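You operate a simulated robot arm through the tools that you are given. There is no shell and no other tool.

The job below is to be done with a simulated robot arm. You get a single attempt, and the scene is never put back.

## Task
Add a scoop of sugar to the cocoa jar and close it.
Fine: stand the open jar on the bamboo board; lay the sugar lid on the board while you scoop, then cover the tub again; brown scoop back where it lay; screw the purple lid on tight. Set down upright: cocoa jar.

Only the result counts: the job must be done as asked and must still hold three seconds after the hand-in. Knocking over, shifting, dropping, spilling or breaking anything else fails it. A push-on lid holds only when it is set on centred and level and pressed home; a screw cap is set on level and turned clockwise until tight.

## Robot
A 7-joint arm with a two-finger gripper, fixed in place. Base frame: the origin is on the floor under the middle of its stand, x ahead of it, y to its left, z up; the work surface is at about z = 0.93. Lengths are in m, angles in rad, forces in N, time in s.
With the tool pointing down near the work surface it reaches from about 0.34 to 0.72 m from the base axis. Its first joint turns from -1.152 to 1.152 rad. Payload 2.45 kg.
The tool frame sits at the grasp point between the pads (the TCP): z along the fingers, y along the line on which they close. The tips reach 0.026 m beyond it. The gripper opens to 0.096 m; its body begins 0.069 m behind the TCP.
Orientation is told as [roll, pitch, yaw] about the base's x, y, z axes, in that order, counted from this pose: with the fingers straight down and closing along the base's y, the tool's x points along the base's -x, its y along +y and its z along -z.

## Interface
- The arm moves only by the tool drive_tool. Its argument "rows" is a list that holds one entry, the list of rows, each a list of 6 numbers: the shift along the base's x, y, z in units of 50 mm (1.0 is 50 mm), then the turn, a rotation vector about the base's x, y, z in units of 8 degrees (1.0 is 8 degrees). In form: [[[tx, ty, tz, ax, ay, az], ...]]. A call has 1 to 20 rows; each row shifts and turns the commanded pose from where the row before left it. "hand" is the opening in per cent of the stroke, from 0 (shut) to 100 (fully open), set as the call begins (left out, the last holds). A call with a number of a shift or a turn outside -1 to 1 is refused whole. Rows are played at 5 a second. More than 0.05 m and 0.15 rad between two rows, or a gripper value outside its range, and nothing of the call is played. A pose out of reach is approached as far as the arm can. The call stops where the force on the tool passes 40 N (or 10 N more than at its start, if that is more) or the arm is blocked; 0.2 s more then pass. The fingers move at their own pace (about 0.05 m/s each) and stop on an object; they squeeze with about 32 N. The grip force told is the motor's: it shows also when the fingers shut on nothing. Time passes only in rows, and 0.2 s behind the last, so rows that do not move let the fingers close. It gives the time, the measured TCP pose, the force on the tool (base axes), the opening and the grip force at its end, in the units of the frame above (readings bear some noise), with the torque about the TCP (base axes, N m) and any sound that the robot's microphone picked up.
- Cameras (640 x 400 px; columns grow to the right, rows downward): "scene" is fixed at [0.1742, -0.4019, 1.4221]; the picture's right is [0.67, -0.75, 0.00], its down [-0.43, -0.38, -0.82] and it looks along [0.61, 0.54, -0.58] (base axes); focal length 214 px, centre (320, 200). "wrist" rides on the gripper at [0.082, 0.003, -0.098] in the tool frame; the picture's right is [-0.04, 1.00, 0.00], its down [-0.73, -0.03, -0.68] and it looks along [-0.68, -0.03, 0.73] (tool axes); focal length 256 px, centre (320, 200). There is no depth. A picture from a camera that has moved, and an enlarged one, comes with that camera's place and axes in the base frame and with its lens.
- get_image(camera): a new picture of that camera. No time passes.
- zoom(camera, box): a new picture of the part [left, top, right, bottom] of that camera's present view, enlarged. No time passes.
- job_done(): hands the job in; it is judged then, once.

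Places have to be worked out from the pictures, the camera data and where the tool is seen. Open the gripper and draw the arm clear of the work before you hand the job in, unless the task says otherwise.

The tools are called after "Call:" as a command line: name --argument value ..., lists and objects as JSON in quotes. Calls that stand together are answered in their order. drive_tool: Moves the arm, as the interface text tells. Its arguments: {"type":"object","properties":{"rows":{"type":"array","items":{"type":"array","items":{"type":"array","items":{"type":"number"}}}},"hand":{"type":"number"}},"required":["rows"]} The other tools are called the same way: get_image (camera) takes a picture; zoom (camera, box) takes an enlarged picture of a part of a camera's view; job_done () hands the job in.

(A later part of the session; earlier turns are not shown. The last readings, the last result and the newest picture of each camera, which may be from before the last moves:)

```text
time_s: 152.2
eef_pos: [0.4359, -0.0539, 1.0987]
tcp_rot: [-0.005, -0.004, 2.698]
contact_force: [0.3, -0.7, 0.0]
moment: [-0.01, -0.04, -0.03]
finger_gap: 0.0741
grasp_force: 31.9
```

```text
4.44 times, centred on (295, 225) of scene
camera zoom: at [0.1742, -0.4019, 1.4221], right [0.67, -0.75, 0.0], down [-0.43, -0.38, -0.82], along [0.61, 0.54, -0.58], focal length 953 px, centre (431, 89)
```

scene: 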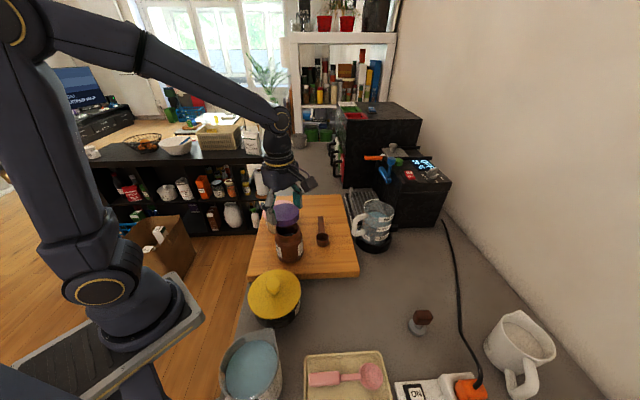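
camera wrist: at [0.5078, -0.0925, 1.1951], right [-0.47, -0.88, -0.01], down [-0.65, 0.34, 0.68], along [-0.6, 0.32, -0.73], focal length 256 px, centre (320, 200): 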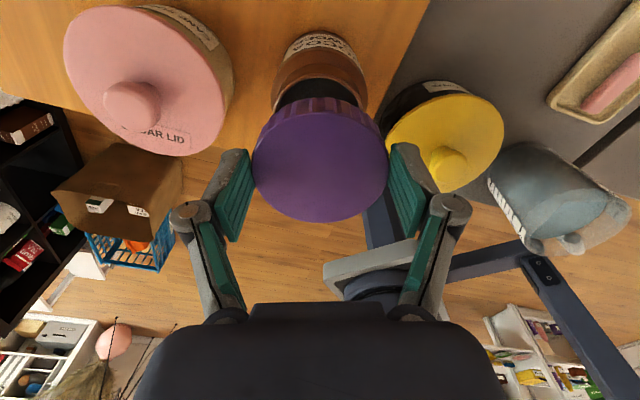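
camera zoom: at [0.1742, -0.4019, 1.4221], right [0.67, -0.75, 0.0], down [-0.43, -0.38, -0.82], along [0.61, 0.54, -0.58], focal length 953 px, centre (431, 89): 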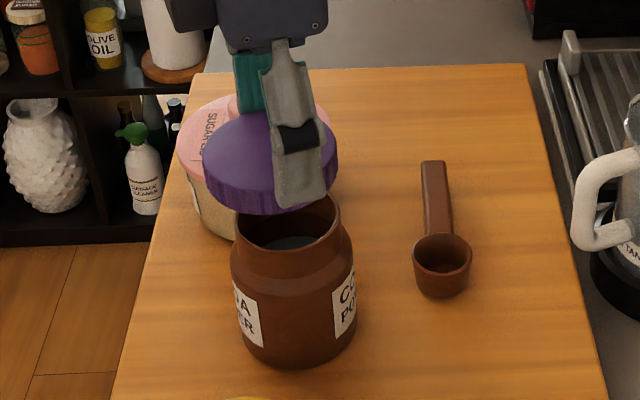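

Seen from two angles, the lid is centred over the neck within about 1 mm. I lower it to just above the rim.

Call:
drive_tool --rows '[[[0, 0, -0.2, 0, 0, 0], [0, 0, -0.2, 0, 0, 0], [0, 0, -0.14, 0, 0, 0], [0, 0, -0.1, 0, 0, 0], [0, 0, 0, 0, 0, 0]]]'

Call:
zoom --camera "scene" --box '[250, 190, 330, 270]'

Call:
zoom --camera "wrist" --box '[230, 0, 410, 240]'

```text
time_s: 153.3
eef_pos: [0.4352, -0.0529, 1.0673]
tcp_rot: [-0.006, -0.004, 2.695]
contact_force: [0.1, 1.0, 0.1]
moment: [0.03, 0.0, -0.01]
finger_gap: 0.0743
grasp_force: 31.7
```

```text
5.00 times, centred on (290, 230) of scene
camera zoom: at [0.1742, -0.4019, 1.4221], right [0.67, -0.75, 0.0], down [-0.43, -0.38, -0.82], along [0.61, 0.54, -0.58], focal length 1072 px, centre (470, 50)
```

zoom: 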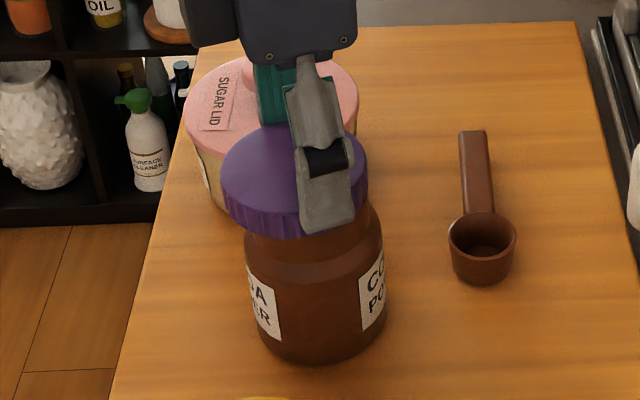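

```text
1.67 times, centred on (320, 120) of wrist
camera zoom: at [0.5076, -0.0921, 1.1629], right [-0.47, -0.88, -0.01], down [-0.65, 0.34, 0.68], along [-0.6, 0.32, -0.73], focal length 427 px, centre (320, 333)
```

zoom: 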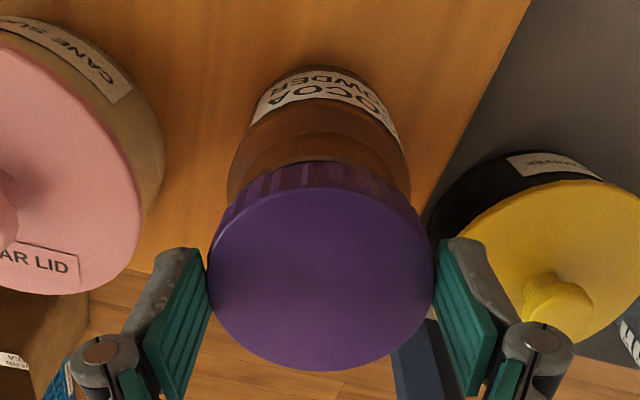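

Careful check: the lid is held about 6 mm off the tool axis (perspective fooled me at the grasp), so it would sit off-centre. I turn the wrist 90° here, above the rim, to measure the jar and lid in the other direction too.

Call:
drive_tool --rows '[[[0, 0, 0.1, 0, 0, -1], [0, 0, 0.1, 0, 0, -1], [0, 0, 0, 0, 0, -1], [0, 0, 0, 0, 0, -1], [0, 0, 0, 0, 0, -1], [0, 0, 0, 0, 0, -1], [0, 0, 0, 0, 0, -1], [0, 0, 0, 0, 0, -1], [0, 0, 0, 0, 0, -1], [0, 0, 0, 0, 0, -1], [0, 0, 0, 0, 0, -1], [0, 0, 0, 0, 0, -0.25], [0, 0, 0, 0, 0, 0]]]'

Call:
zoom --camera "wrist" --box '[230, 0, 410, 240]'

Call:
zoom --camera "scene" --box '[250, 190, 330, 270]'

```text
time_s: 156.2
eef_pos: [0.4364, -0.0542, 1.0767]
tcp_rot: [-0.005, -0.005, 1.122]
contact_force: [-0.6, -0.4, -0.4]
moment: [0.02, -0.01, -0.02]
finger_gap: 0.0742
grasp_force: 32.1
```

```text
1.67 times, centred on (320, 120) of wrist
camera zoom: at [0.3962, -0.126, 1.173], right [-0.88, 0.47, -0.01], down [0.34, 0.65, 0.68], along [0.32, 0.6, -0.73], focal length 427 px, centre (320, 333)
```

zoom: 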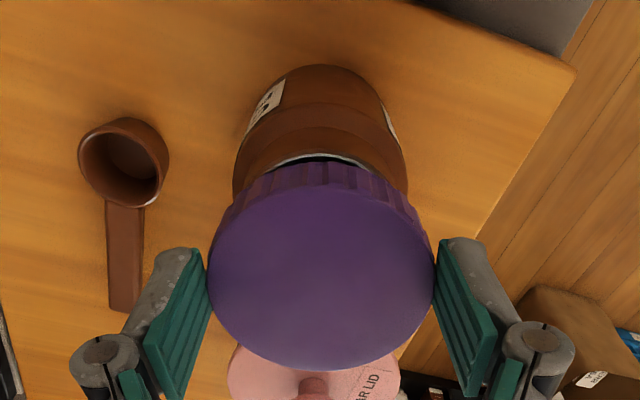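

```text
5.00 times, centred on (290, 230) of scene
camera zoom: at [0.1742, -0.4019, 1.4221], right [0.67, -0.75, 0.0], down [-0.43, -0.38, -0.82], along [0.61, 0.54, -0.58], focal length 1072 px, centre (470, 50)
```

zoom: 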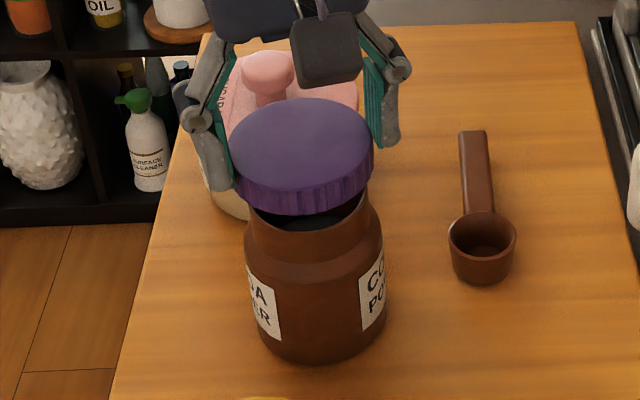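

The jar is on the tool axis within about 0.5 mm in both directions, while the lid sits about 6.5 mm toward tool -x. I turn back and shift the tool so that the lid itself is centred over the jar.

Call:
drive_tool --rows '[[[0.01, -0.005, 0, 0, 0, 1], [0.01, -0.005, 0, 0, 0, 1], [0.01, -0.005, 0, 0, 0, 1], [0.01, -0.005, 0, 0, 0, 1], [0.01, -0.005, 0, 0, 0, 1], [0.01, -0.005, 0, 0, 0, 1], [0.01, -0.005, 0, 0, 0, 1], [0.01, -0.005, 0, 0, 0, 1], [0.01, -0.005, 0, 0, 0, 1], [0.01, -0.005, 0, 0, 0, 1], [0.01, -0.005, 0, 0, 0, 1], [0.01, 0, 0, 0, 0, 0.25], [0, 0, 0, 0, 0, 0]]]'

Call:
zoom --camera "wrist" --box '[230, 0, 410, 240]'

Call:
zoom --camera "scene" --box '[250, 190, 330, 270]'

```text
time_s: 158.9
eef_pos: [0.4412, -0.0566, 1.0771]
tcp_rot: [-0.005, -0.004, 2.696]
contact_force: [-1.1, -0.6, 0.9]
moment: [0.0, 0.04, 0.0]
finger_gap: 0.0742
grasp_force: 31.4
```

```text
1.67 times, centred on (320, 120) of wrist
camera zoom: at [0.5136, -0.0945, 1.1732], right [-0.47, -0.88, -0.01], down [-0.65, 0.34, 0.68], along [-0.6, 0.32, -0.73], focal length 427 px, centre (320, 333)
```

zoom: 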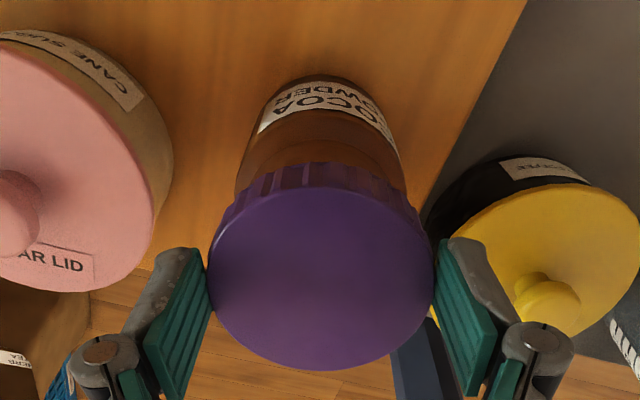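

```text
5.00 times, centred on (290, 230) of scene
camera zoom: at [0.1742, -0.4019, 1.4221], right [0.67, -0.75, 0.0], down [-0.43, -0.38, -0.82], along [0.61, 0.54, -0.58], focal length 1072 px, centre (470, 50)
```

zoom: 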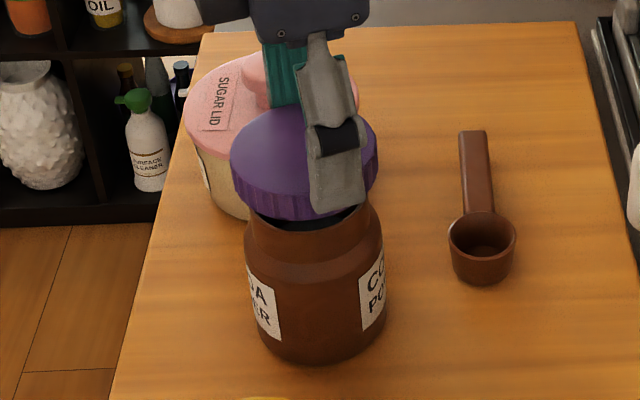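

The lid now looks centred over the mouth in both views. I lower to just above the rim.

Call:
drive_tool --rows '[[[0, 0, -0.1, 0, 0, 0], [0, 0, -0.1, 0, 0, 0], [0, 0, -0.08, 0, 0, 0], [0, 0, 0, 0, 0, 0]]]'

Call:
zoom --camera "scene" --box '[265, 200, 325, 260]'

Call:
zoom --camera "wrist" --box '[230, 0, 410, 240]'

```text
time_s: 159.9
eef_pos: [0.4418, -0.0557, 1.0622]
tcp_rot: [-0.005, -0.005, 2.696]
contact_force: [-0.7, -0.1, -0.2]
moment: [0.0, 0.04, -0.02]
finger_gap: 0.0742
grasp_force: 31.8
```

```text
6.67 times, centred on (295, 230) of scene
camera zoom: at [0.1742, -0.4019, 1.4221], right [0.67, -0.75, 0.0], down [-0.43, -0.38, -0.82], along [0.61, 0.54, -0.58], focal length 1430 px, centre (487, 0)
```

zoom: 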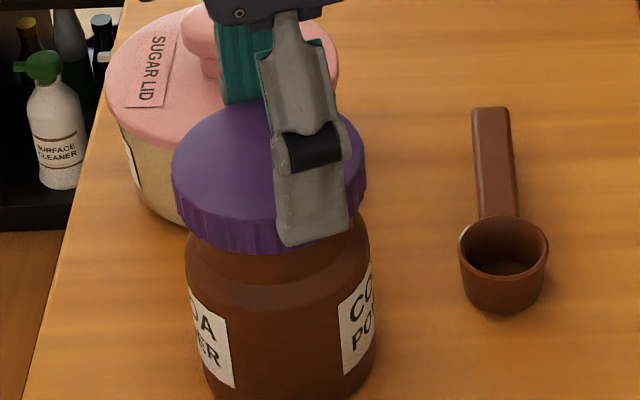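

```text
1.67 times, centred on (320, 120) of wrist
camera zoom: at [0.5137, -0.0943, 1.1587], right [-0.47, -0.88, -0.01], down [-0.65, 0.34, 0.68], along [-0.6, 0.32, -0.73], focal length 427 px, centre (320, 333)
```

zoom: 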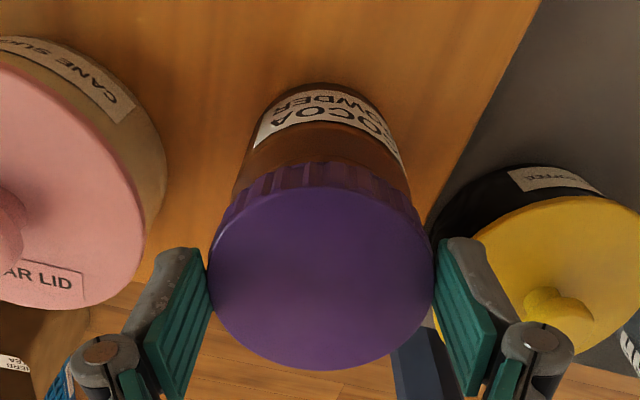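

The lid is right at the rim, no contact yet. I lower 1 mm at a time.

Call:
drive_tool --rows '[[[0, 0, -0.02, 0, 0, 0], [0, 0, -0.02, 0, 0, 0], [0, 0, -0.02, 0, 0, 0], [0, 0, 0, 0, 0, 0]]]'

```text
time_s: 160.9
eef_pos: [0.4422, -0.0554, 1.0587]
tcp_rot: [-0.005, -0.004, 2.693]
contact_force: [-0.4, -1.0, -1.2]
moment: [-0.01, 0.01, -0.02]
finger_gap: 0.0741
grasp_force: 32.2
```

Call:
drive_tool --rows '[[[0, 0, -0.02, 0, 0, 0], [0, 0, -0.02, 0, 0, 0], [0, 0, 0, 0, 0, 0]]]'

```text
time_s: 161.8
eef_pos: [0.4411, -0.0548, 1.0582]
tcp_rot: [-0.004, -0.003, 2.694]
contact_force: [0.3, 0.3, 0.3]
moment: [-0.03, -0.02, -0.01]
finger_gap: 0.0742
grasp_force: 31.9
```

Call:
drive_tool --rows '[[[0, 0, -0.02, 0, 0, 0], [0, 0, -0.02, 0, 0, 0], [0, 0, 0, 0, 0, 0]]]'

Call:
zoom --camera "scene" --box '[265, 200, 325, 260]'

```text
time_s: 162.6
eef_pos: [0.4411, -0.0554, 1.0555]
tcp_rot: [-0.004, -0.003, 2.696]
contact_force: [-0.8, -0.6, -0.7]
moment: [0.0, 0.02, 0.01]
finger_gap: 0.0742
grasp_force: 32.3
```

```text
6.67 times, centred on (295, 230) of scene
camera zoom: at [0.1742, -0.4019, 1.4221], right [0.67, -0.75, 0.0], down [-0.43, -0.38, -0.82], along [0.61, 0.54, -0.58], focal length 1430 px, centre (487, 0)
```

zoom: 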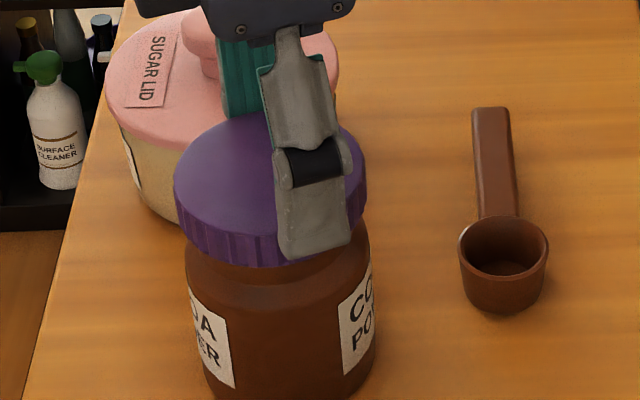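

The lid is sliding over the neck freely. I go on.

Call:
drive_tool --rows '[[[0, 0, -0.02, 0, 0, 0], [0, 0, -0.02, 0, 0, 0], [0, 0, 0, 0, 0, 0]]]'

```text
time_s: 163.3
eef_pos: [0.4424, -0.0551, 1.0529]
tcp_rot: [-0.006, -0.003, 2.695]
contact_force: [-0.4, 0.1, -0.6]
moment: [-0.01, 0.0, 0.01]
finger_gap: 0.0743
grasp_force: 32.3
```

Call:
drive_tool --rows '[[[0, 0, -0.02, 0, 0, 0], [0, 0, -0.02, 0, 0, 0], [0, 0, 0, 0, 0, 0]]]'

```text
time_s: 164.2
eef_pos: [0.4419, -0.0542, 1.0509]
tcp_rot: [-0.006, -0.004, 2.694]
contact_force: [0.3, 0.1, -0.5]
moment: [-0.01, 0.02, 0.0]
finger_gap: 0.0742
grasp_force: 32.0
```

Call:
drive_tool --rows '[[[0, 0, -0.02, 0, 0, 0], [0, 0, -0.02, 0, 0, 0], [0, 0, 0, 0, 0, 0]]]'

Call:
zoom --camera "scene" --box '[265, 200, 325, 260]'

Call:
zoom --camera "wrist" --box '[230, 0, 410, 240]'

```text
time_s: 164.9
eef_pos: [0.4418, -0.0556, 1.0489]
tcp_rot: [-0.004, -0.004, 2.694]
contact_force: [-0.6, 0.0, -0.9]
moment: [0.11, -0.02, -0.01]
finger_gap: 0.0741
grasp_force: 31.9
```

```text
6.67 times, centred on (295, 230) of scene
camera zoom: at [0.1741, -0.4019, 1.4221], right [0.67, -0.75, 0.0], down [-0.43, -0.38, -0.82], along [0.61, 0.54, -0.58], focal length 1430 px, centre (487, 0)
```

zoom: 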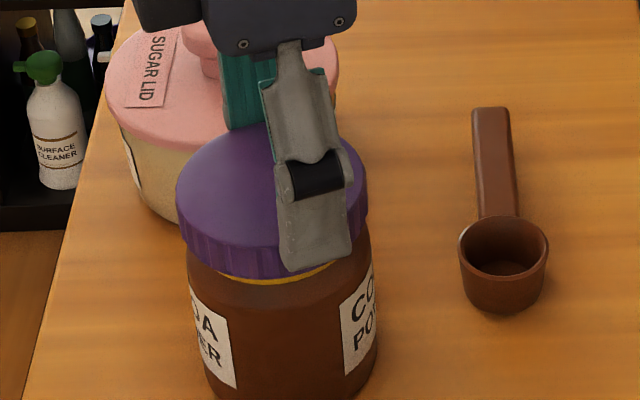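

```text
1.67 times, centred on (320, 120) of wrist
camera zoom: at [0.5137, -0.0945, 1.1458], right [-0.47, -0.88, -0.01], down [-0.65, 0.34, 0.68], along [-0.6, 0.32, -0.73], focal length 427 px, centre (320, 333)
```

zoom: 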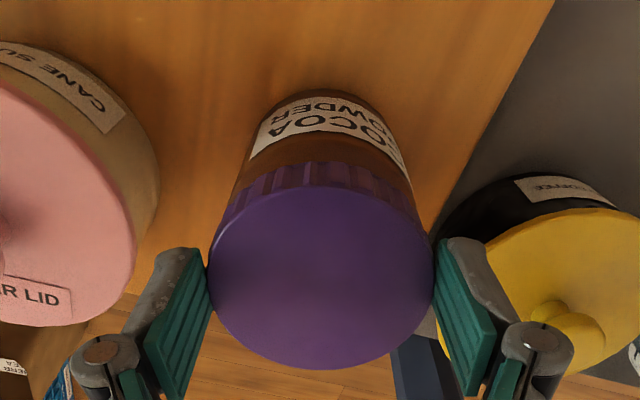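

A yellow band shows just under the lid's edge, so it's over the thread. I lower another millimetre at a time to feel the thread.

Call:
drive_tool --rows '[[[0, 0, -0.02, 0, 0, 0], [0, 0, 0, 0, 0, 0]]]'

```text
time_s: 165.6
eef_pos: [0.4411, -0.0553, 1.0485]
tcp_rot: [-0.005, -0.001, 2.695]
contact_force: [-3.3, -0.6, 14.2]
moment: [0.48, 0.08, 0.01]
finger_gap: 0.0744
grasp_force: 31.9
```

The lid rests on the thread (14 N). I release it here, then re-centre the tool on the jar axis and regrip.

Call:
drive_tool --rows '[[[0, 0, 0.02, 0, 0, 0], [0, 0, 0, 0, 0, 0], [0, 0, 0, 0, 0, 0], [0, 0, 0, 0, 0, 0]]]' --hand 100

Call:
zoom --camera "scene" --box '[265, 200, 325, 260]'

Call:
get_image --camera "wrist"

```text
time_s: 166.6
eef_pos: [0.4416, -0.0556, 1.0492]
tcp_rot: [-0.006, -0.003, 2.695]
contact_force: [-0.4, -0.4, 0.7]
moment: [0.01, -0.03, -0.05]
finger_gap: 0.0958
grasp_force: 0.1
```

```text
6.67 times, centred on (295, 230) of scene
camera zoom: at [0.1742, -0.4019, 1.4221], right [0.67, -0.75, 0.0], down [-0.43, -0.38, -0.82], along [0.61, 0.54, -0.58], focal length 1430 px, centre (487, 0)
```

zoom: 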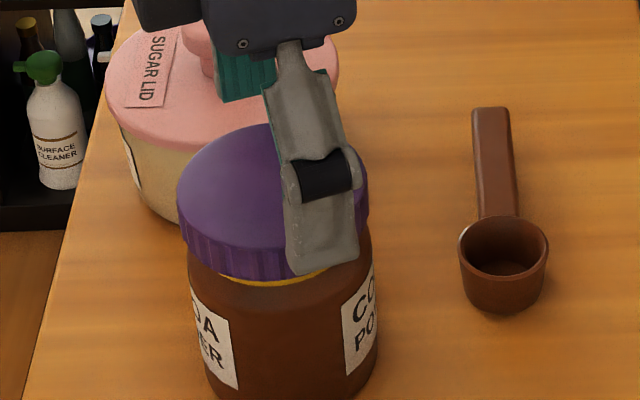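

```text
taken
camera wrist: at [0.5135, -0.0946, 1.1462], right [-0.47, -0.88, -0.01], down [-0.65, 0.34, 0.68], along [-0.6, 0.32, -0.73], focal length 256 px, centre (320, 200)
```

wrist: 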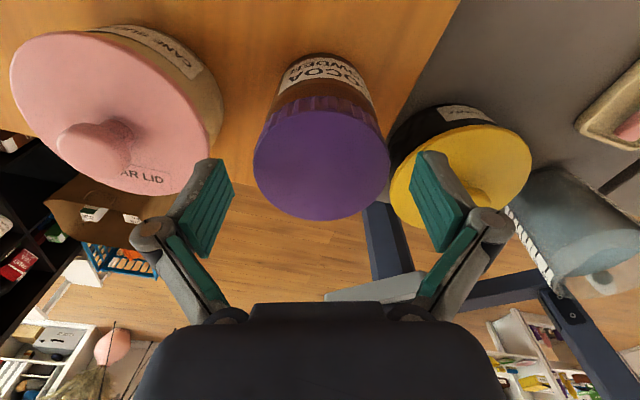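

The lid stays put on the neck. I shift the tool 6.5 mm to the lid's centre.

Call:
drive_tool --rows '[[[-0.059, 0.028, 0, 0, 0, 0], [-0.059, 0.028, 0, 0, 0, 0], [0, 0, 0, 0, 0, 0]]]'

Call:
get_image --camera "wrist"

Call:
zoom --camera "wrist" --box '[230, 60, 410, 240]'

```text
time_s: 167.3
eef_pos: [0.4365, -0.0524, 1.0484]
tcp_rot: [-0.005, -0.004, 2.695]
contact_force: [0.0, 0.0, -0.5]
moment: [0.01, -0.01, 0.01]
finger_gap: 0.096
grasp_force: 0.1
```

```text
taken
camera wrist: at [0.5079, -0.0917, 1.1458], right [-0.47, -0.88, -0.01], down [-0.65, 0.34, 0.68], along [-0.6, 0.32, -0.73], focal length 256 px, centre (320, 200)
```

wrist: 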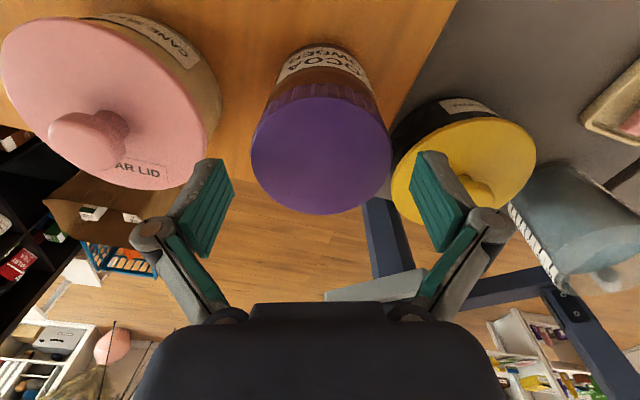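

```text
2.22 times, centred on (320, 150) of wrist
camera zoom: at [0.5079, -0.0917, 1.1458], right [-0.47, -0.88, -0.01], down [-0.65, 0.34, 0.68], along [-0.6, 0.32, -0.73], focal length 569 px, centre (320, 311)
```

zoom: 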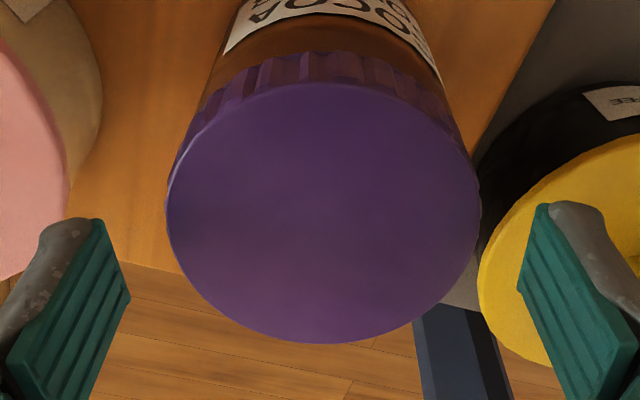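

The lid is now centred in the gripper (edges match the expected positions). I close on it.

Call:
drive_tool --rows '[[[0, 0, 0, 0, 0, 0], [0, 0, 0, 0, 0, 0], [0, 0, 0, 0, 0, 0], [0, 0, 0, 0, 0, 0]]]' --hand 0

Call:
zoom --camera "scene" --box '[265, 200, 325, 260]'

```text
time_s: 168.3
eef_pos: [0.4362, -0.053, 1.0502]
tcp_rot: [-0.006, -0.003, 2.695]
contact_force: [-2.5, -1.0, 13.4]
moment: [-0.02, 0.15, -0.04]
finger_gap: 0.0741
grasp_force: 32.0
```

```text
6.67 times, centred on (295, 230) of scene
camera zoom: at [0.1739, -0.4019, 1.4222], right [0.67, -0.75, 0.0], down [-0.43, -0.38, -0.82], along [0.61, 0.54, -0.58], focal length 1430 px, centre (487, 0)
```

zoom: 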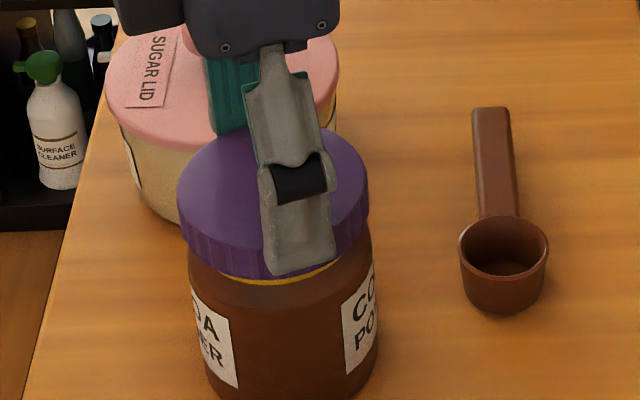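

Gripped, with a light 13 N downward press and little side moment. I start turning clockwise, gently.

Call:
drive_tool --rows '[[[0, 0, 0, 0, 0, -0.5], [0, 0, 0, 0, 0, -0.5], [0, 0, 0, 0, 0, -0.5], [0, 0, 0, 0, 0, -0.5], [0, 0, 0, 0, 0, -0.5], [0, 0, 0, 0, 0, -0.5], [0, 0, 0, 0, 0, 0]]]'

Call:
zoom --camera "scene" --box '[265, 200, 325, 260]'

```text
time_s: 169.9
eef_pos: [0.4366, -0.0528, 1.0491]
tcp_rot: [-0.008, -0.003, 2.276]
contact_force: [1.2, 2.6, 17.2]
moment: [0.0, -0.02, 0.0]
finger_gap: 0.0742
grasp_force: 31.9
```

```text
6.67 times, centred on (295, 230) of scene
camera zoom: at [0.174, -0.4018, 1.4222], right [0.67, -0.75, 0.0], down [-0.43, -0.38, -0.82], along [0.61, 0.54, -0.58], focal length 1430 px, centre (487, 0)
```

zoom: 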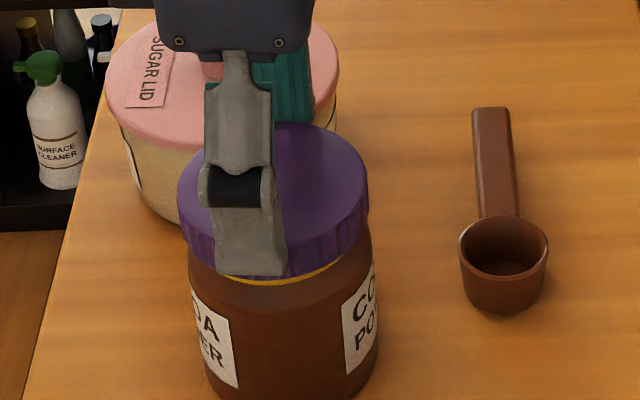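

The jar isn't turning along, and the load stays light. I continue clockwise.

Call:
drive_tool --rows '[[[0, 0, 0, 0, 0, -0.8], [0, 0, 0, 0, 0, -0.8], [0, 0, 0, 0, 0, -0.8], [0, 0, 0, 0, 0, -0.8], [0, 0, 0, 0, 0, -0.8], [0, 0, 0, 0, 0, -0.8], [0, 0, 0, 0, 0, -0.8], [0, 0, 0, 0, 0, -0.8], [0, 0, 0, 0, 0, -0.8], [0, 0, 0, 0, 0, -0.8], [0, 0, 0, 0, 0, 0]]]'

Call:
zoom --camera "scene" --box '[265, 200, 325, 260]'

Call:
get_image --camera "wrist"

```text
time_s: 172.3
eef_pos: [0.4364, -0.0526, 1.049]
tcp_rot: [-0.003, -0.002, 1.157]
contact_force: [0.4, -0.5, -0.1]
moment: [0.0, 0.06, 0.01]
finger_gap: 0.0741
grasp_force: 32.3
```

```text
6.67 times, centred on (295, 230) of scene
camera zoom: at [0.1742, -0.4019, 1.4221], right [0.67, -0.75, 0.0], down [-0.43, -0.38, -0.82], along [0.61, 0.54, -0.58], focal length 1430 px, centre (487, 0)
```

zoom: 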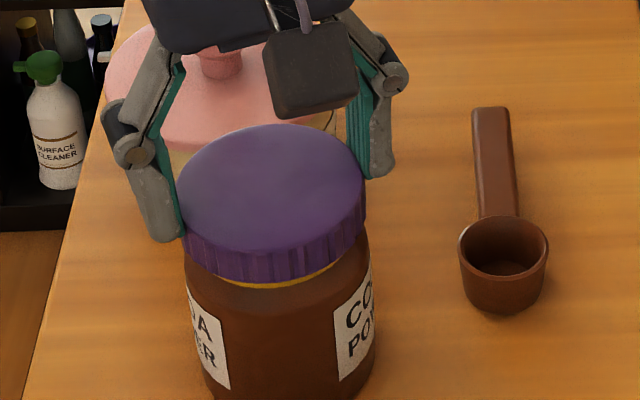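

```text
taken
camera wrist: at [0.399, -0.1265, 1.146], right [-0.9, 0.44, 0.0], down [0.32, 0.66, 0.68], along [0.3, 0.61, -0.73], focal length 256 px, centre (320, 200)
```

wrist: 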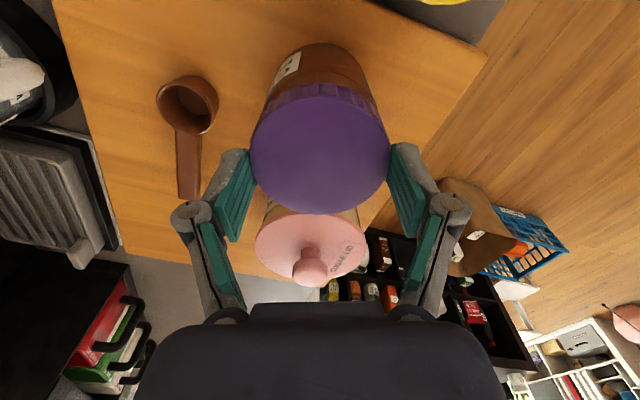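

The thread is drawing the lid down (push fell from 17 N to 0). I continue clockwise, with a slight follow-down.

Call:
drive_tool --rows '[[[0, 0, -0.005, 0, 0, -0.8], [0, 0, -0.003, 0, 0, -0.8], [0, 0, -0.003, 0, 0, -0.8], [0, 0, -0.003, 0, 0, -0.8], [0, 0, -0.003, 0, 0, -0.8], [0, 0, -0.003, 0, 0, -0.8], [0, 0, -0.003, 0, 0, -0.8], [0, 0, -0.003, 0, 0, -0.8], [0, 0, -0.003, 0, 0, -0.8], [0, 0, -0.003, 0, 0, -0.8], [0, 0, 0, 0, 0, 0]]]'

Call:
zoom --camera "scene" --box '[265, 200, 325, 260]'

```text
time_s: 174.8
eef_pos: [0.4353, -0.0543, 1.0492]
tcp_rot: [-0.008, -0.008, 0.04]
contact_force: [1.6, -7.4, 23.6]
moment: [-0.23, -0.01, -0.02]
finger_gap: 0.0741
grasp_force: 31.9
```

```text
6.67 times, centred on (295, 230) of scene
camera zoom: at [0.1739, -0.4021, 1.4221], right [0.67, -0.75, 0.0], down [-0.43, -0.38, -0.82], along [0.61, 0.54, -0.58], focal length 1430 px, centre (487, 0)
```

zoom: 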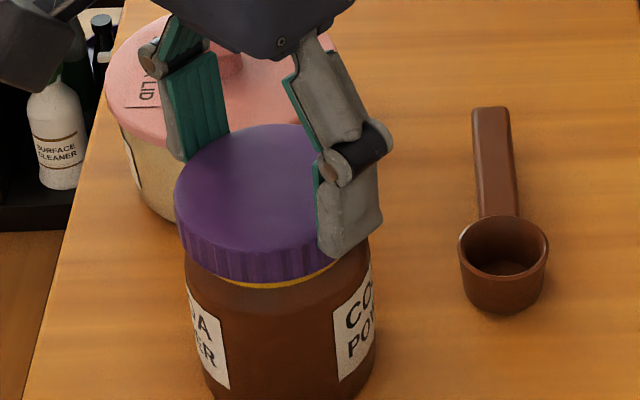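

Turned about 150° so far; the load is now 24 N down and no twist torque yet. I look closely at the lid's edge.

Call:
zoom --camera "scene" --box '[278, 215, 312, 249]'

Call:
get_image --camera "wrist"

```text
11.76 times, centred on (295, 232) of scene
camera zoom: at [0.1739, -0.4021, 1.4221], right [0.67, -0.75, 0.0], down [-0.43, -0.38, -0.82], along [0.61, 0.54, -0.58], focal length 2523 px, centre (614, -176)
```

zoom: 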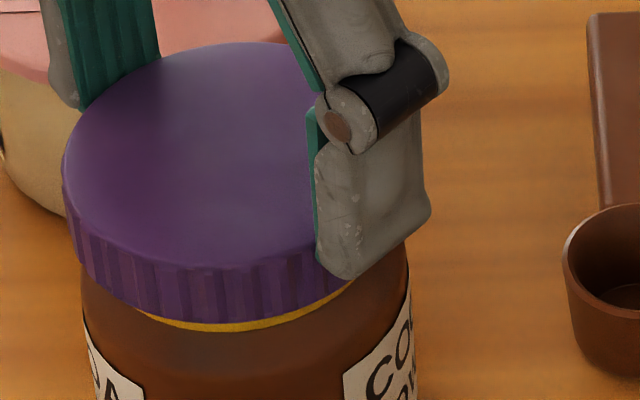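

```text
taken
camera wrist: at [0.3536, -0.0532, 1.1455], right [0.0, 1.0, -0.01], down [0.73, 0.0, 0.68], along [0.68, 0.0, -0.73], focal length 256 px, centre (320, 200)
```

wrist: 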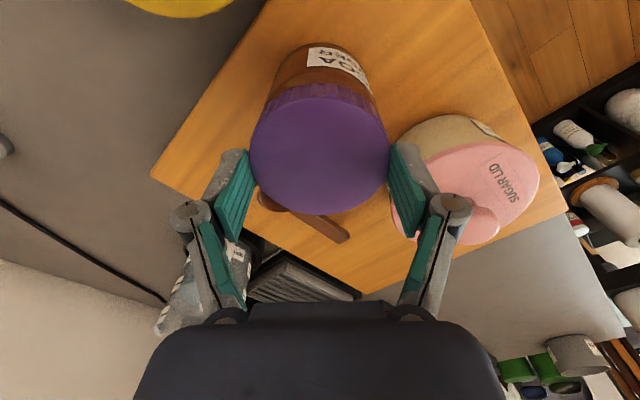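

The lid sits level, the yellow ring still visible under it. I ease the press a little and keep turning clockwise.

Call:
drive_tool --rows '[[[0, 0, 0.015, 0, 0, -0.8], [0, 0, 0, 0, 0, -0.8], [0, 0, 0, 0, 0, -0.8], [0, 0, 0, 0, 0, -0.8], [0, 0, 0, 0, 0, -0.8], [0, 0, 0, 0, 0, -0.8], [0, 0, 0, 0, 0, -0.8], [0, 0, 0, 0, 0, -0.8], [0, 0, 0, 0, 0, -0.8], [0, 0, 0, 0, 0, -0.8], [0, 0, 0, 0, 0, 0]]]'

Call:
zoom --camera "scene" --box '[278, 215, 312, 249]'

Call:
get_image --camera "wrist"

```text
time_s: 177.2
eef_pos: [0.4359, -0.0525, 1.0494]
tcp_rot: [-0.006, -0.003, -1.076]
contact_force: [1.2, 2.1, 3.5]
moment: [0.11, -0.11, -0.02]
finger_gap: 0.0741
grasp_force: 32.0
```

```text
11.76 times, centred on (295, 232) of scene
camera zoom: at [0.1742, -0.4019, 1.4221], right [0.67, -0.75, 0.0], down [-0.43, -0.38, -0.82], along [0.61, 0.54, -0.58], focal length 2523 px, centre (614, -176)
```

zoom: 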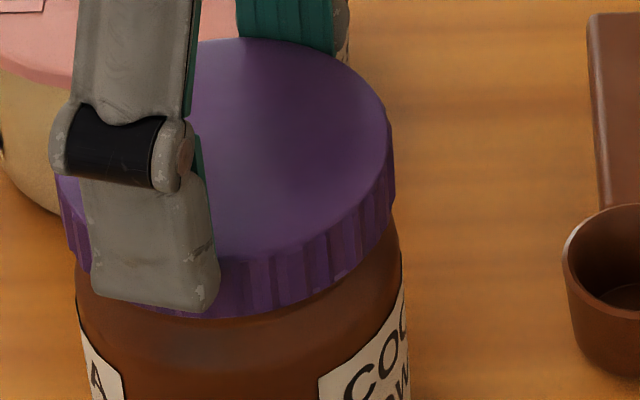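

```text
taken
camera wrist: at [0.4002, 0.0213, 1.1457], right [0.9, 0.44, -0.01], down [0.32, -0.66, 0.68], along [0.3, -0.61, -0.73], focal length 256 px, centre (320, 200)
```

wrist: 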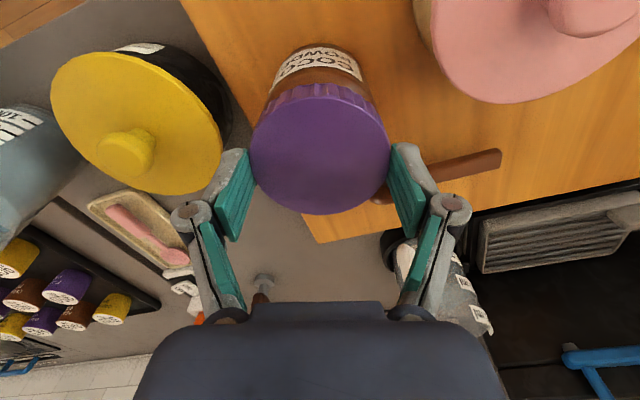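

The yellow ring has disappeared under the lid and the load is light again, so the lid is threading down. I keep turning clockwise.

Call:
drive_tool --rows '[[[0, 0, -0.01, 0, 0, -0.8], [0, 0, -0.002, 0, 0, -0.8], [0, 0, -0.002, 0, 0, -0.8], [0, 0, -0.002, 0, 0, -0.8], [0, 0, -0.002, 0, 0, -0.8], [0, 0, -0.002, 0, 0, -0.8], [0, 0, -0.002, 0, 0, -0.8], [0, 0, 0, 0, 0, 0]]]'

Call:
zoom --camera "scene" --box '[278, 215, 312, 249]'

Call:
get_image --camera "scene"

```text
time_s: 178.9
eef_pos: [0.4363, -0.0534, 1.0492]
tcp_rot: [-0.002, -0.004, -1.856]
contact_force: [2.7, 0.6, 32.1]
moment: [0.0, -0.1, 0.4]
finger_gap: 0.0741
grasp_force: 32.3
```

```text
11.76 times, centred on (295, 232) of scene
camera zoom: at [0.1738, -0.4019, 1.4222], right [0.67, -0.75, 0.0], down [-0.43, -0.38, -0.82], along [0.61, 0.54, -0.58], focal length 2523 px, centre (614, -176)
```

zoom: 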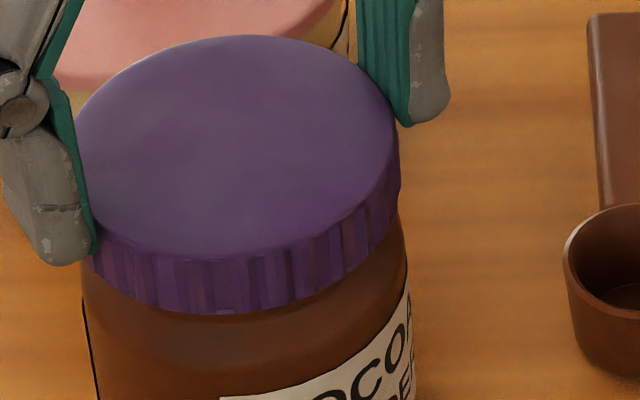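

```text
taken
```

scene: 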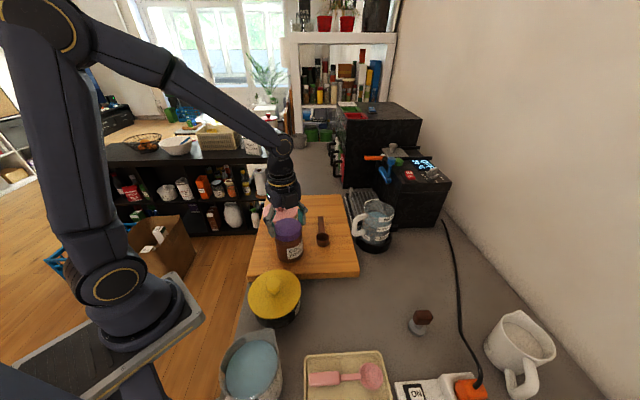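

A twisting resistance of 0.4 N·m has appeared and the jar began to turn with the lid, so the lid is near tight. I turn a little further, with firm press, to confirm that it doesn't move relative to the jar any more.

Call:
drive_tool --rows '[[[0, 0, 0, 0, 0, -0.6], [0, 0, 0, 0, 0, -0.6], [0, 0, 0, 0, 0, -0.6], [0, 0, 0, 0, 0, -0.6], [0, 0, 0, 0, 0, 0]]]'

Call:
zoom --camera "scene" --box '[278, 215, 312, 249]'

```text
time_s: 180.2
eef_pos: [0.4364, -0.0537, 1.0474]
tcp_rot: [-0.008, -0.005, -2.194]
contact_force: [0.4, 0.7, 15.8]
moment: [-0.09, -0.17, 0.24]
finger_gap: 0.0745
grasp_force: 31.5
```

```text
11.76 times, centred on (295, 232) of scene
camera zoom: at [0.174, -0.4019, 1.4222], right [0.67, -0.75, 0.0], down [-0.43, -0.38, -0.82], along [0.61, 0.54, -0.58], focal length 2523 px, centre (614, -176)
```

zoom: 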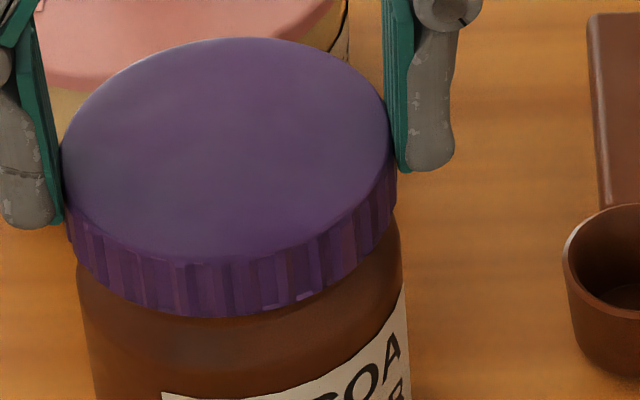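

The jar now turns together with the lid. But firm pressing alone could cause that, so I release, rewind counter-clockwise in the air and test again with a light touch.

Call:
drive_tool --rows '[[[0, 0, 0.0, 0, 0, 0], [0, 0, 0, 0, 0, 0], [0, 0, 0, 0, 0, 0], [0, 0, 0, 0, 0, 0]]]' --hand 100

Call:
drive_tool --rows '[[[0, 0, 0.2, 0, 0, 0], [0, 0, 0.4, 0, 0, 0], [0, 0, 0.4, 0, 0, 0], [0, 0, 0.4, 0, 0, 0], [0, 0, 0, 0, 0, 0]]]'

Call:
zoom --camera "scene" --box '[265, 200, 325, 260]'

Call:
get_image --camera "wrist"

```text
time_s: 181.2
eef_pos: [0.4354, -0.0531, 1.048]
tcp_rot: [-0.005, -0.004, -2.191]
contact_force: [-0.1, -0.5, -0.6]
moment: [-0.01, -0.01, 0.01]
finger_gap: 0.0962
grasp_force: 0.0
```

```text
time_s: 182.3
eef_pos: [0.4347, -0.0528, 1.1192]
tcp_rot: [-0.006, -0.004, -2.192]
contact_force: [-0.5, -0.4, 0.4]
moment: [0.0, 0.01, -0.02]
finger_gap: 0.096
grasp_force: 0.1
```

```text
6.67 times, centred on (295, 230) of scene
camera zoom: at [0.1742, -0.4019, 1.4221], right [0.67, -0.75, 0.0], down [-0.43, -0.38, -0.82], along [0.61, 0.54, -0.58], focal length 1430 px, centre (487, 0)
```

zoom: 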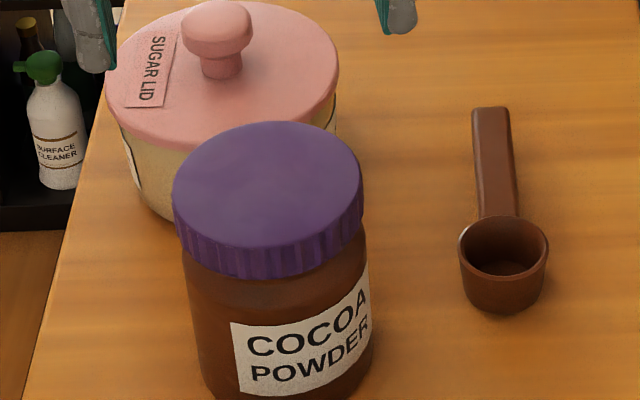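

```text
taken
camera wrist: at [0.4859, 0.0116, 1.2154], right [0.79, -0.61, -0.01], down [-0.45, -0.58, 0.68], along [-0.42, -0.54, -0.73], focal length 256 px, centre (320, 200)
```

wrist: 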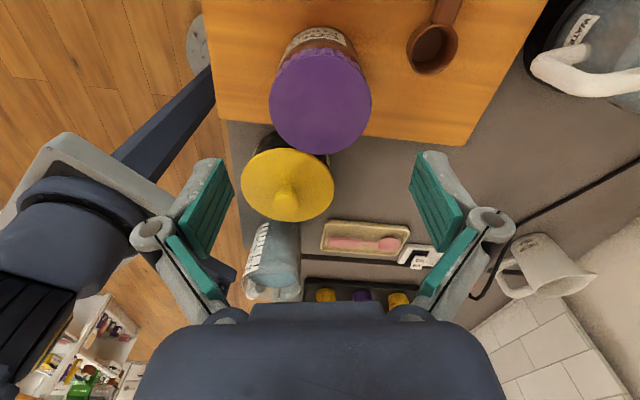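

The lid sits level with the yellow ring hidden. I rewind the wrist counter-clockwise in the air.

Call:
drive_tool --rows '[[[0, 0, 0, 0, 0, 1], [0, 0, 0, 0, 0, 1], [0, 0, 0, 0, 0, 1], [0, 0, 0, 0, 0, 1], [0, 0, 0, 0, 0, 1], [0, 0, 0, 0, 0, 1], [0, 0, 0, 0, 0, 1], [0, 0, 0, 0, 0, 1], [0, 0, 0, 0, 0, 1], [0, 0, 0, 0, 0, 1], [0, 0, 0, 0, 0, 1], [0, 0, 0, 0, 0, 1], [0, 0, 0, 0, 0, 1], [0, 0, 0, 0, 0, 1], [0, 0, 0, 0, 0, 1], [0, 0, 0, 0, 0, 1], [0, 0, 0, 0, 0, 1], [0, 0, 0, 0, 0, 1], [0, 0, 0, 0, 0, 1], [0, 0, 0, 0, 0, 1]]]'

Call:
drive_tool --rows '[[[0, 0, 0, 0, 0, 1], [0, 0, 0, 0, 0, 1], [0, 0, 0, 0, 0, 1], [0, 0, 0, 0, 0, 1], [0, 0, 0, 0, 0, 1], [0, 0, 0, 0, 0, 1], [0, 0, 0, 0, 0, 1], [0, 0, 0, 0, 0, 1], [0, 0, 0, 0, 0, 1], [0, 0, 0, 0, 0, 1], [0, 0, 0, 0, 0, 1], [0, 0, 0, 0, 0, 1], [0, 0, 0, 0, 0, 0]]]'

Call:
get_image --camera "wrist"

```text
time_s: 186.6
eef_pos: [0.4366, -0.0534, 1.1174]
tcp_rot: [-0.006, -0.003, 0.604]
contact_force: [-0.5, -0.3, 0.4]
moment: [-0.01, 0.0, -0.03]
finger_gap: 0.0961
grasp_force: 0.0
```

```text
time_s: 189.3
eef_pos: [0.4348, -0.0533, 1.1186]
tcp_rot: [-0.005, -0.003, 2.278]
contact_force: [-0.3, -1.0, -0.3]
moment: [0.0, -0.02, 0.01]
finger_gap: 0.0963
grasp_force: 0.1
```

```text
taken
camera wrist: at [0.486, -0.1179, 1.2146], right [-0.79, -0.62, -0.01], down [-0.46, 0.57, 0.68], along [-0.42, 0.54, -0.73], focal length 256 px, centre (320, 200)
```

wrist: 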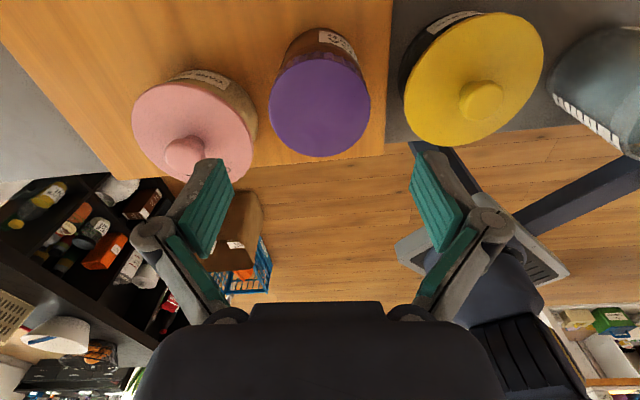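

The lid is centred under the tool. I descend and regrip.

Call:
drive_tool --rows '[[[0, 0, -0.3, 0, 0, 0], [0, 0, -0.4, 0, 0, 0], [0, 0, -0.3, 0, 0, 0], [0, 0, -0.2, 0, 0, 0], [0, 0, -0.17, 0, 0, 0], [0, 0, 0, 0, 0, 0]]]'

Call:
zoom --camera "wrist" --box '[230, 60, 410, 240]'

Call:
drive_tool --rows '[[[0, 0, 0, 0, 0, 0], [0, 0, 0, 0, 0, 0], [0, 0, 0, 0, 0, 0], [0, 0, 0, 0, 0, 0]]]' --hand 0

Call:
zoom --camera "scene" --box '[265, 200, 325, 260]'

```text
time_s: 190.8
eef_pos: [0.4358, -0.0539, 1.0497]
tcp_rot: [-0.005, -0.003, 2.277]
contact_force: [-0.1, -0.5, -0.6]
moment: [0.02, -0.04, 0.04]
finger_gap: 0.0958
grasp_force: 0.1
```

```text
2.22 times, centred on (320, 150) of wrist
camera zoom: at [0.4859, -0.1182, 1.1459], right [-0.79, -0.62, -0.01], down [-0.45, 0.57, 0.68], along [-0.42, 0.54, -0.73], focal length 569 px, centre (320, 311)
```

zoom: 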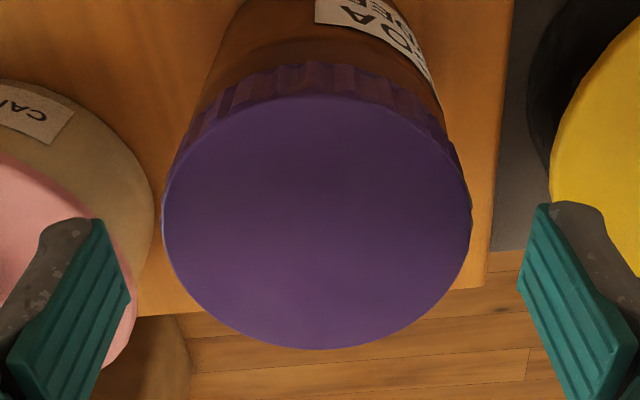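

```text
time_s: 191.8
eef_pos: [0.4352, -0.0533, 1.0496]
tcp_rot: [-0.007, -0.003, 2.276]
contact_force: [-0.7, 0.3, 11.8]
moment: [0.06, 0.07, -0.01]
finger_gap: 0.0741
grasp_force: 31.6
```

```text
6.67 times, centred on (295, 230) of scene
camera zoom: at [0.174, -0.4019, 1.4222], right [0.67, -0.75, 0.0], down [-0.43, -0.38, -0.82], along [0.61, 0.54, -0.58], focal length 1430 px, centre (487, 0)
```

zoom: 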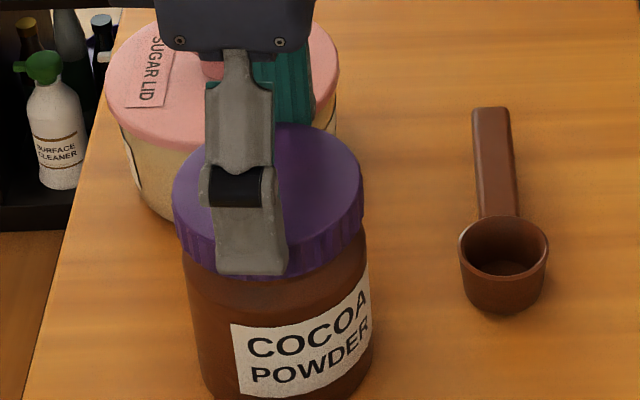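

Regripped with 12 N press. I ease upward slightly and turn clockwise 40° to see if the lid still moves relative to the jar.

Call:
drive_tool --rows '[[[0, 0, 0.01, 0, 0, 0], [0, 0, 0, 0, 0, -0.6], [0, 0, 0, 0, 0, -0.6], [0, 0, 0, 0, 0, -0.6], [0, 0, 0, 0, 0, -0.6], [0, 0, 0, 0, 0, -0.6], [0, 0, 0, 0, 0, -0.6], [0, 0, 0, 0, 0, -0.6], [0, 0, 0, 0, 0, -0.6]]]'

Call:
zoom --camera "scene" --box '[265, 200, 325, 260]'

```text
time_s: 193.8
eef_pos: [0.4349, -0.053, 1.0501]
tcp_rot: [-0.007, -0.003, 1.603]
contact_force: [0.2, -1.2, 2.4]
moment: [-0.03, 0.05, 0.12]
finger_gap: 0.0742
grasp_force: 31.5
```

```text
6.67 times, centred on (295, 230) of scene
camera zoom: at [0.1741, -0.4019, 1.4221], right [0.67, -0.75, 0.0], down [-0.43, -0.38, -0.82], along [0.61, 0.54, -0.58], focal length 1430 px, centre (487, 0)
```

zoom: 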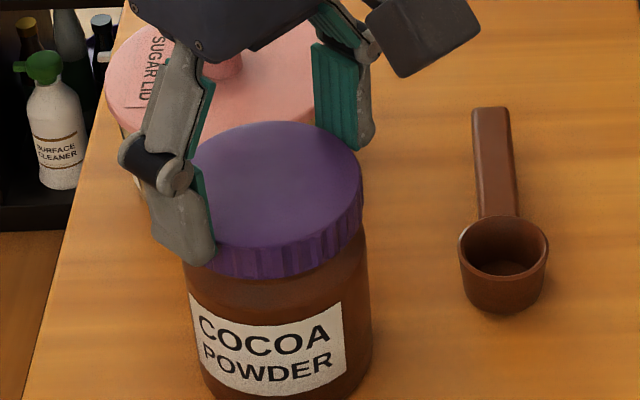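

With a light touch the jar turns fully with the lid (0.12 N·m), so the lid is at its stop. I give a final firmer tightening: press more so the jar grips the board, then turn.

Call:
drive_tool --rows '[[[0, 0, -0.02, 0, 0, 0], [0, 0, -0.02, 0, 0, 0], [0, 0, 0, 0, 0, 0]]]'

```text
time_s: 194.6
eef_pos: [0.4361, -0.053, 1.0492]
tcp_rot: [-0.01, -0.003, 1.606]
contact_force: [-3.8, 0.6, 29.1]
moment: [-0.01, 0.27, -0.03]
finger_gap: 0.0746
grasp_force: 31.6
```

Call:
drive_tool --rows '[[[0, 0, 0, 0, 0, -0.5], [0, 0, 0, 0, 0, -0.5], [0, 0, 0, 0, 0, -0.5], [0, 0, 0, 0, 0, -0.5], [0, 0, 0, 0, 0, -0.5], [0, 0, 0, 0, 0, -0.5], [0, 0, 0, 0, 0, -0.5], [0, 0, 0, 0, 0, -0.5]]]'

Call:
zoom --camera "scene" --box '[265, 200, 325, 260]'

```text
time_s: 196.3
eef_pos: [0.4354, -0.0531, 1.0483]
tcp_rot: [-0.004, -0.003, 1.047]
contact_force: [1.1, 0.4, 18.6]
moment: [-0.03, -0.16, 0.3]
finger_gap: 0.0744
grasp_force: 33.0
```

```text
6.67 times, centred on (295, 230) of scene
camera zoom: at [0.1739, -0.4019, 1.4222], right [0.67, -0.75, 0.0], down [-0.43, -0.38, -0.82], along [0.61, 0.54, -0.58], focal length 1430 px, centre (487, 0)
```

zoom: 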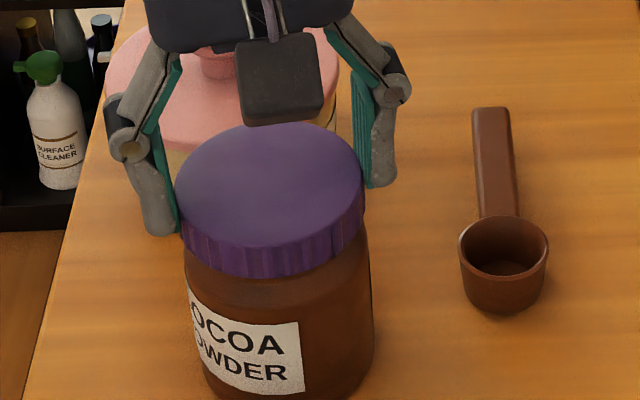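

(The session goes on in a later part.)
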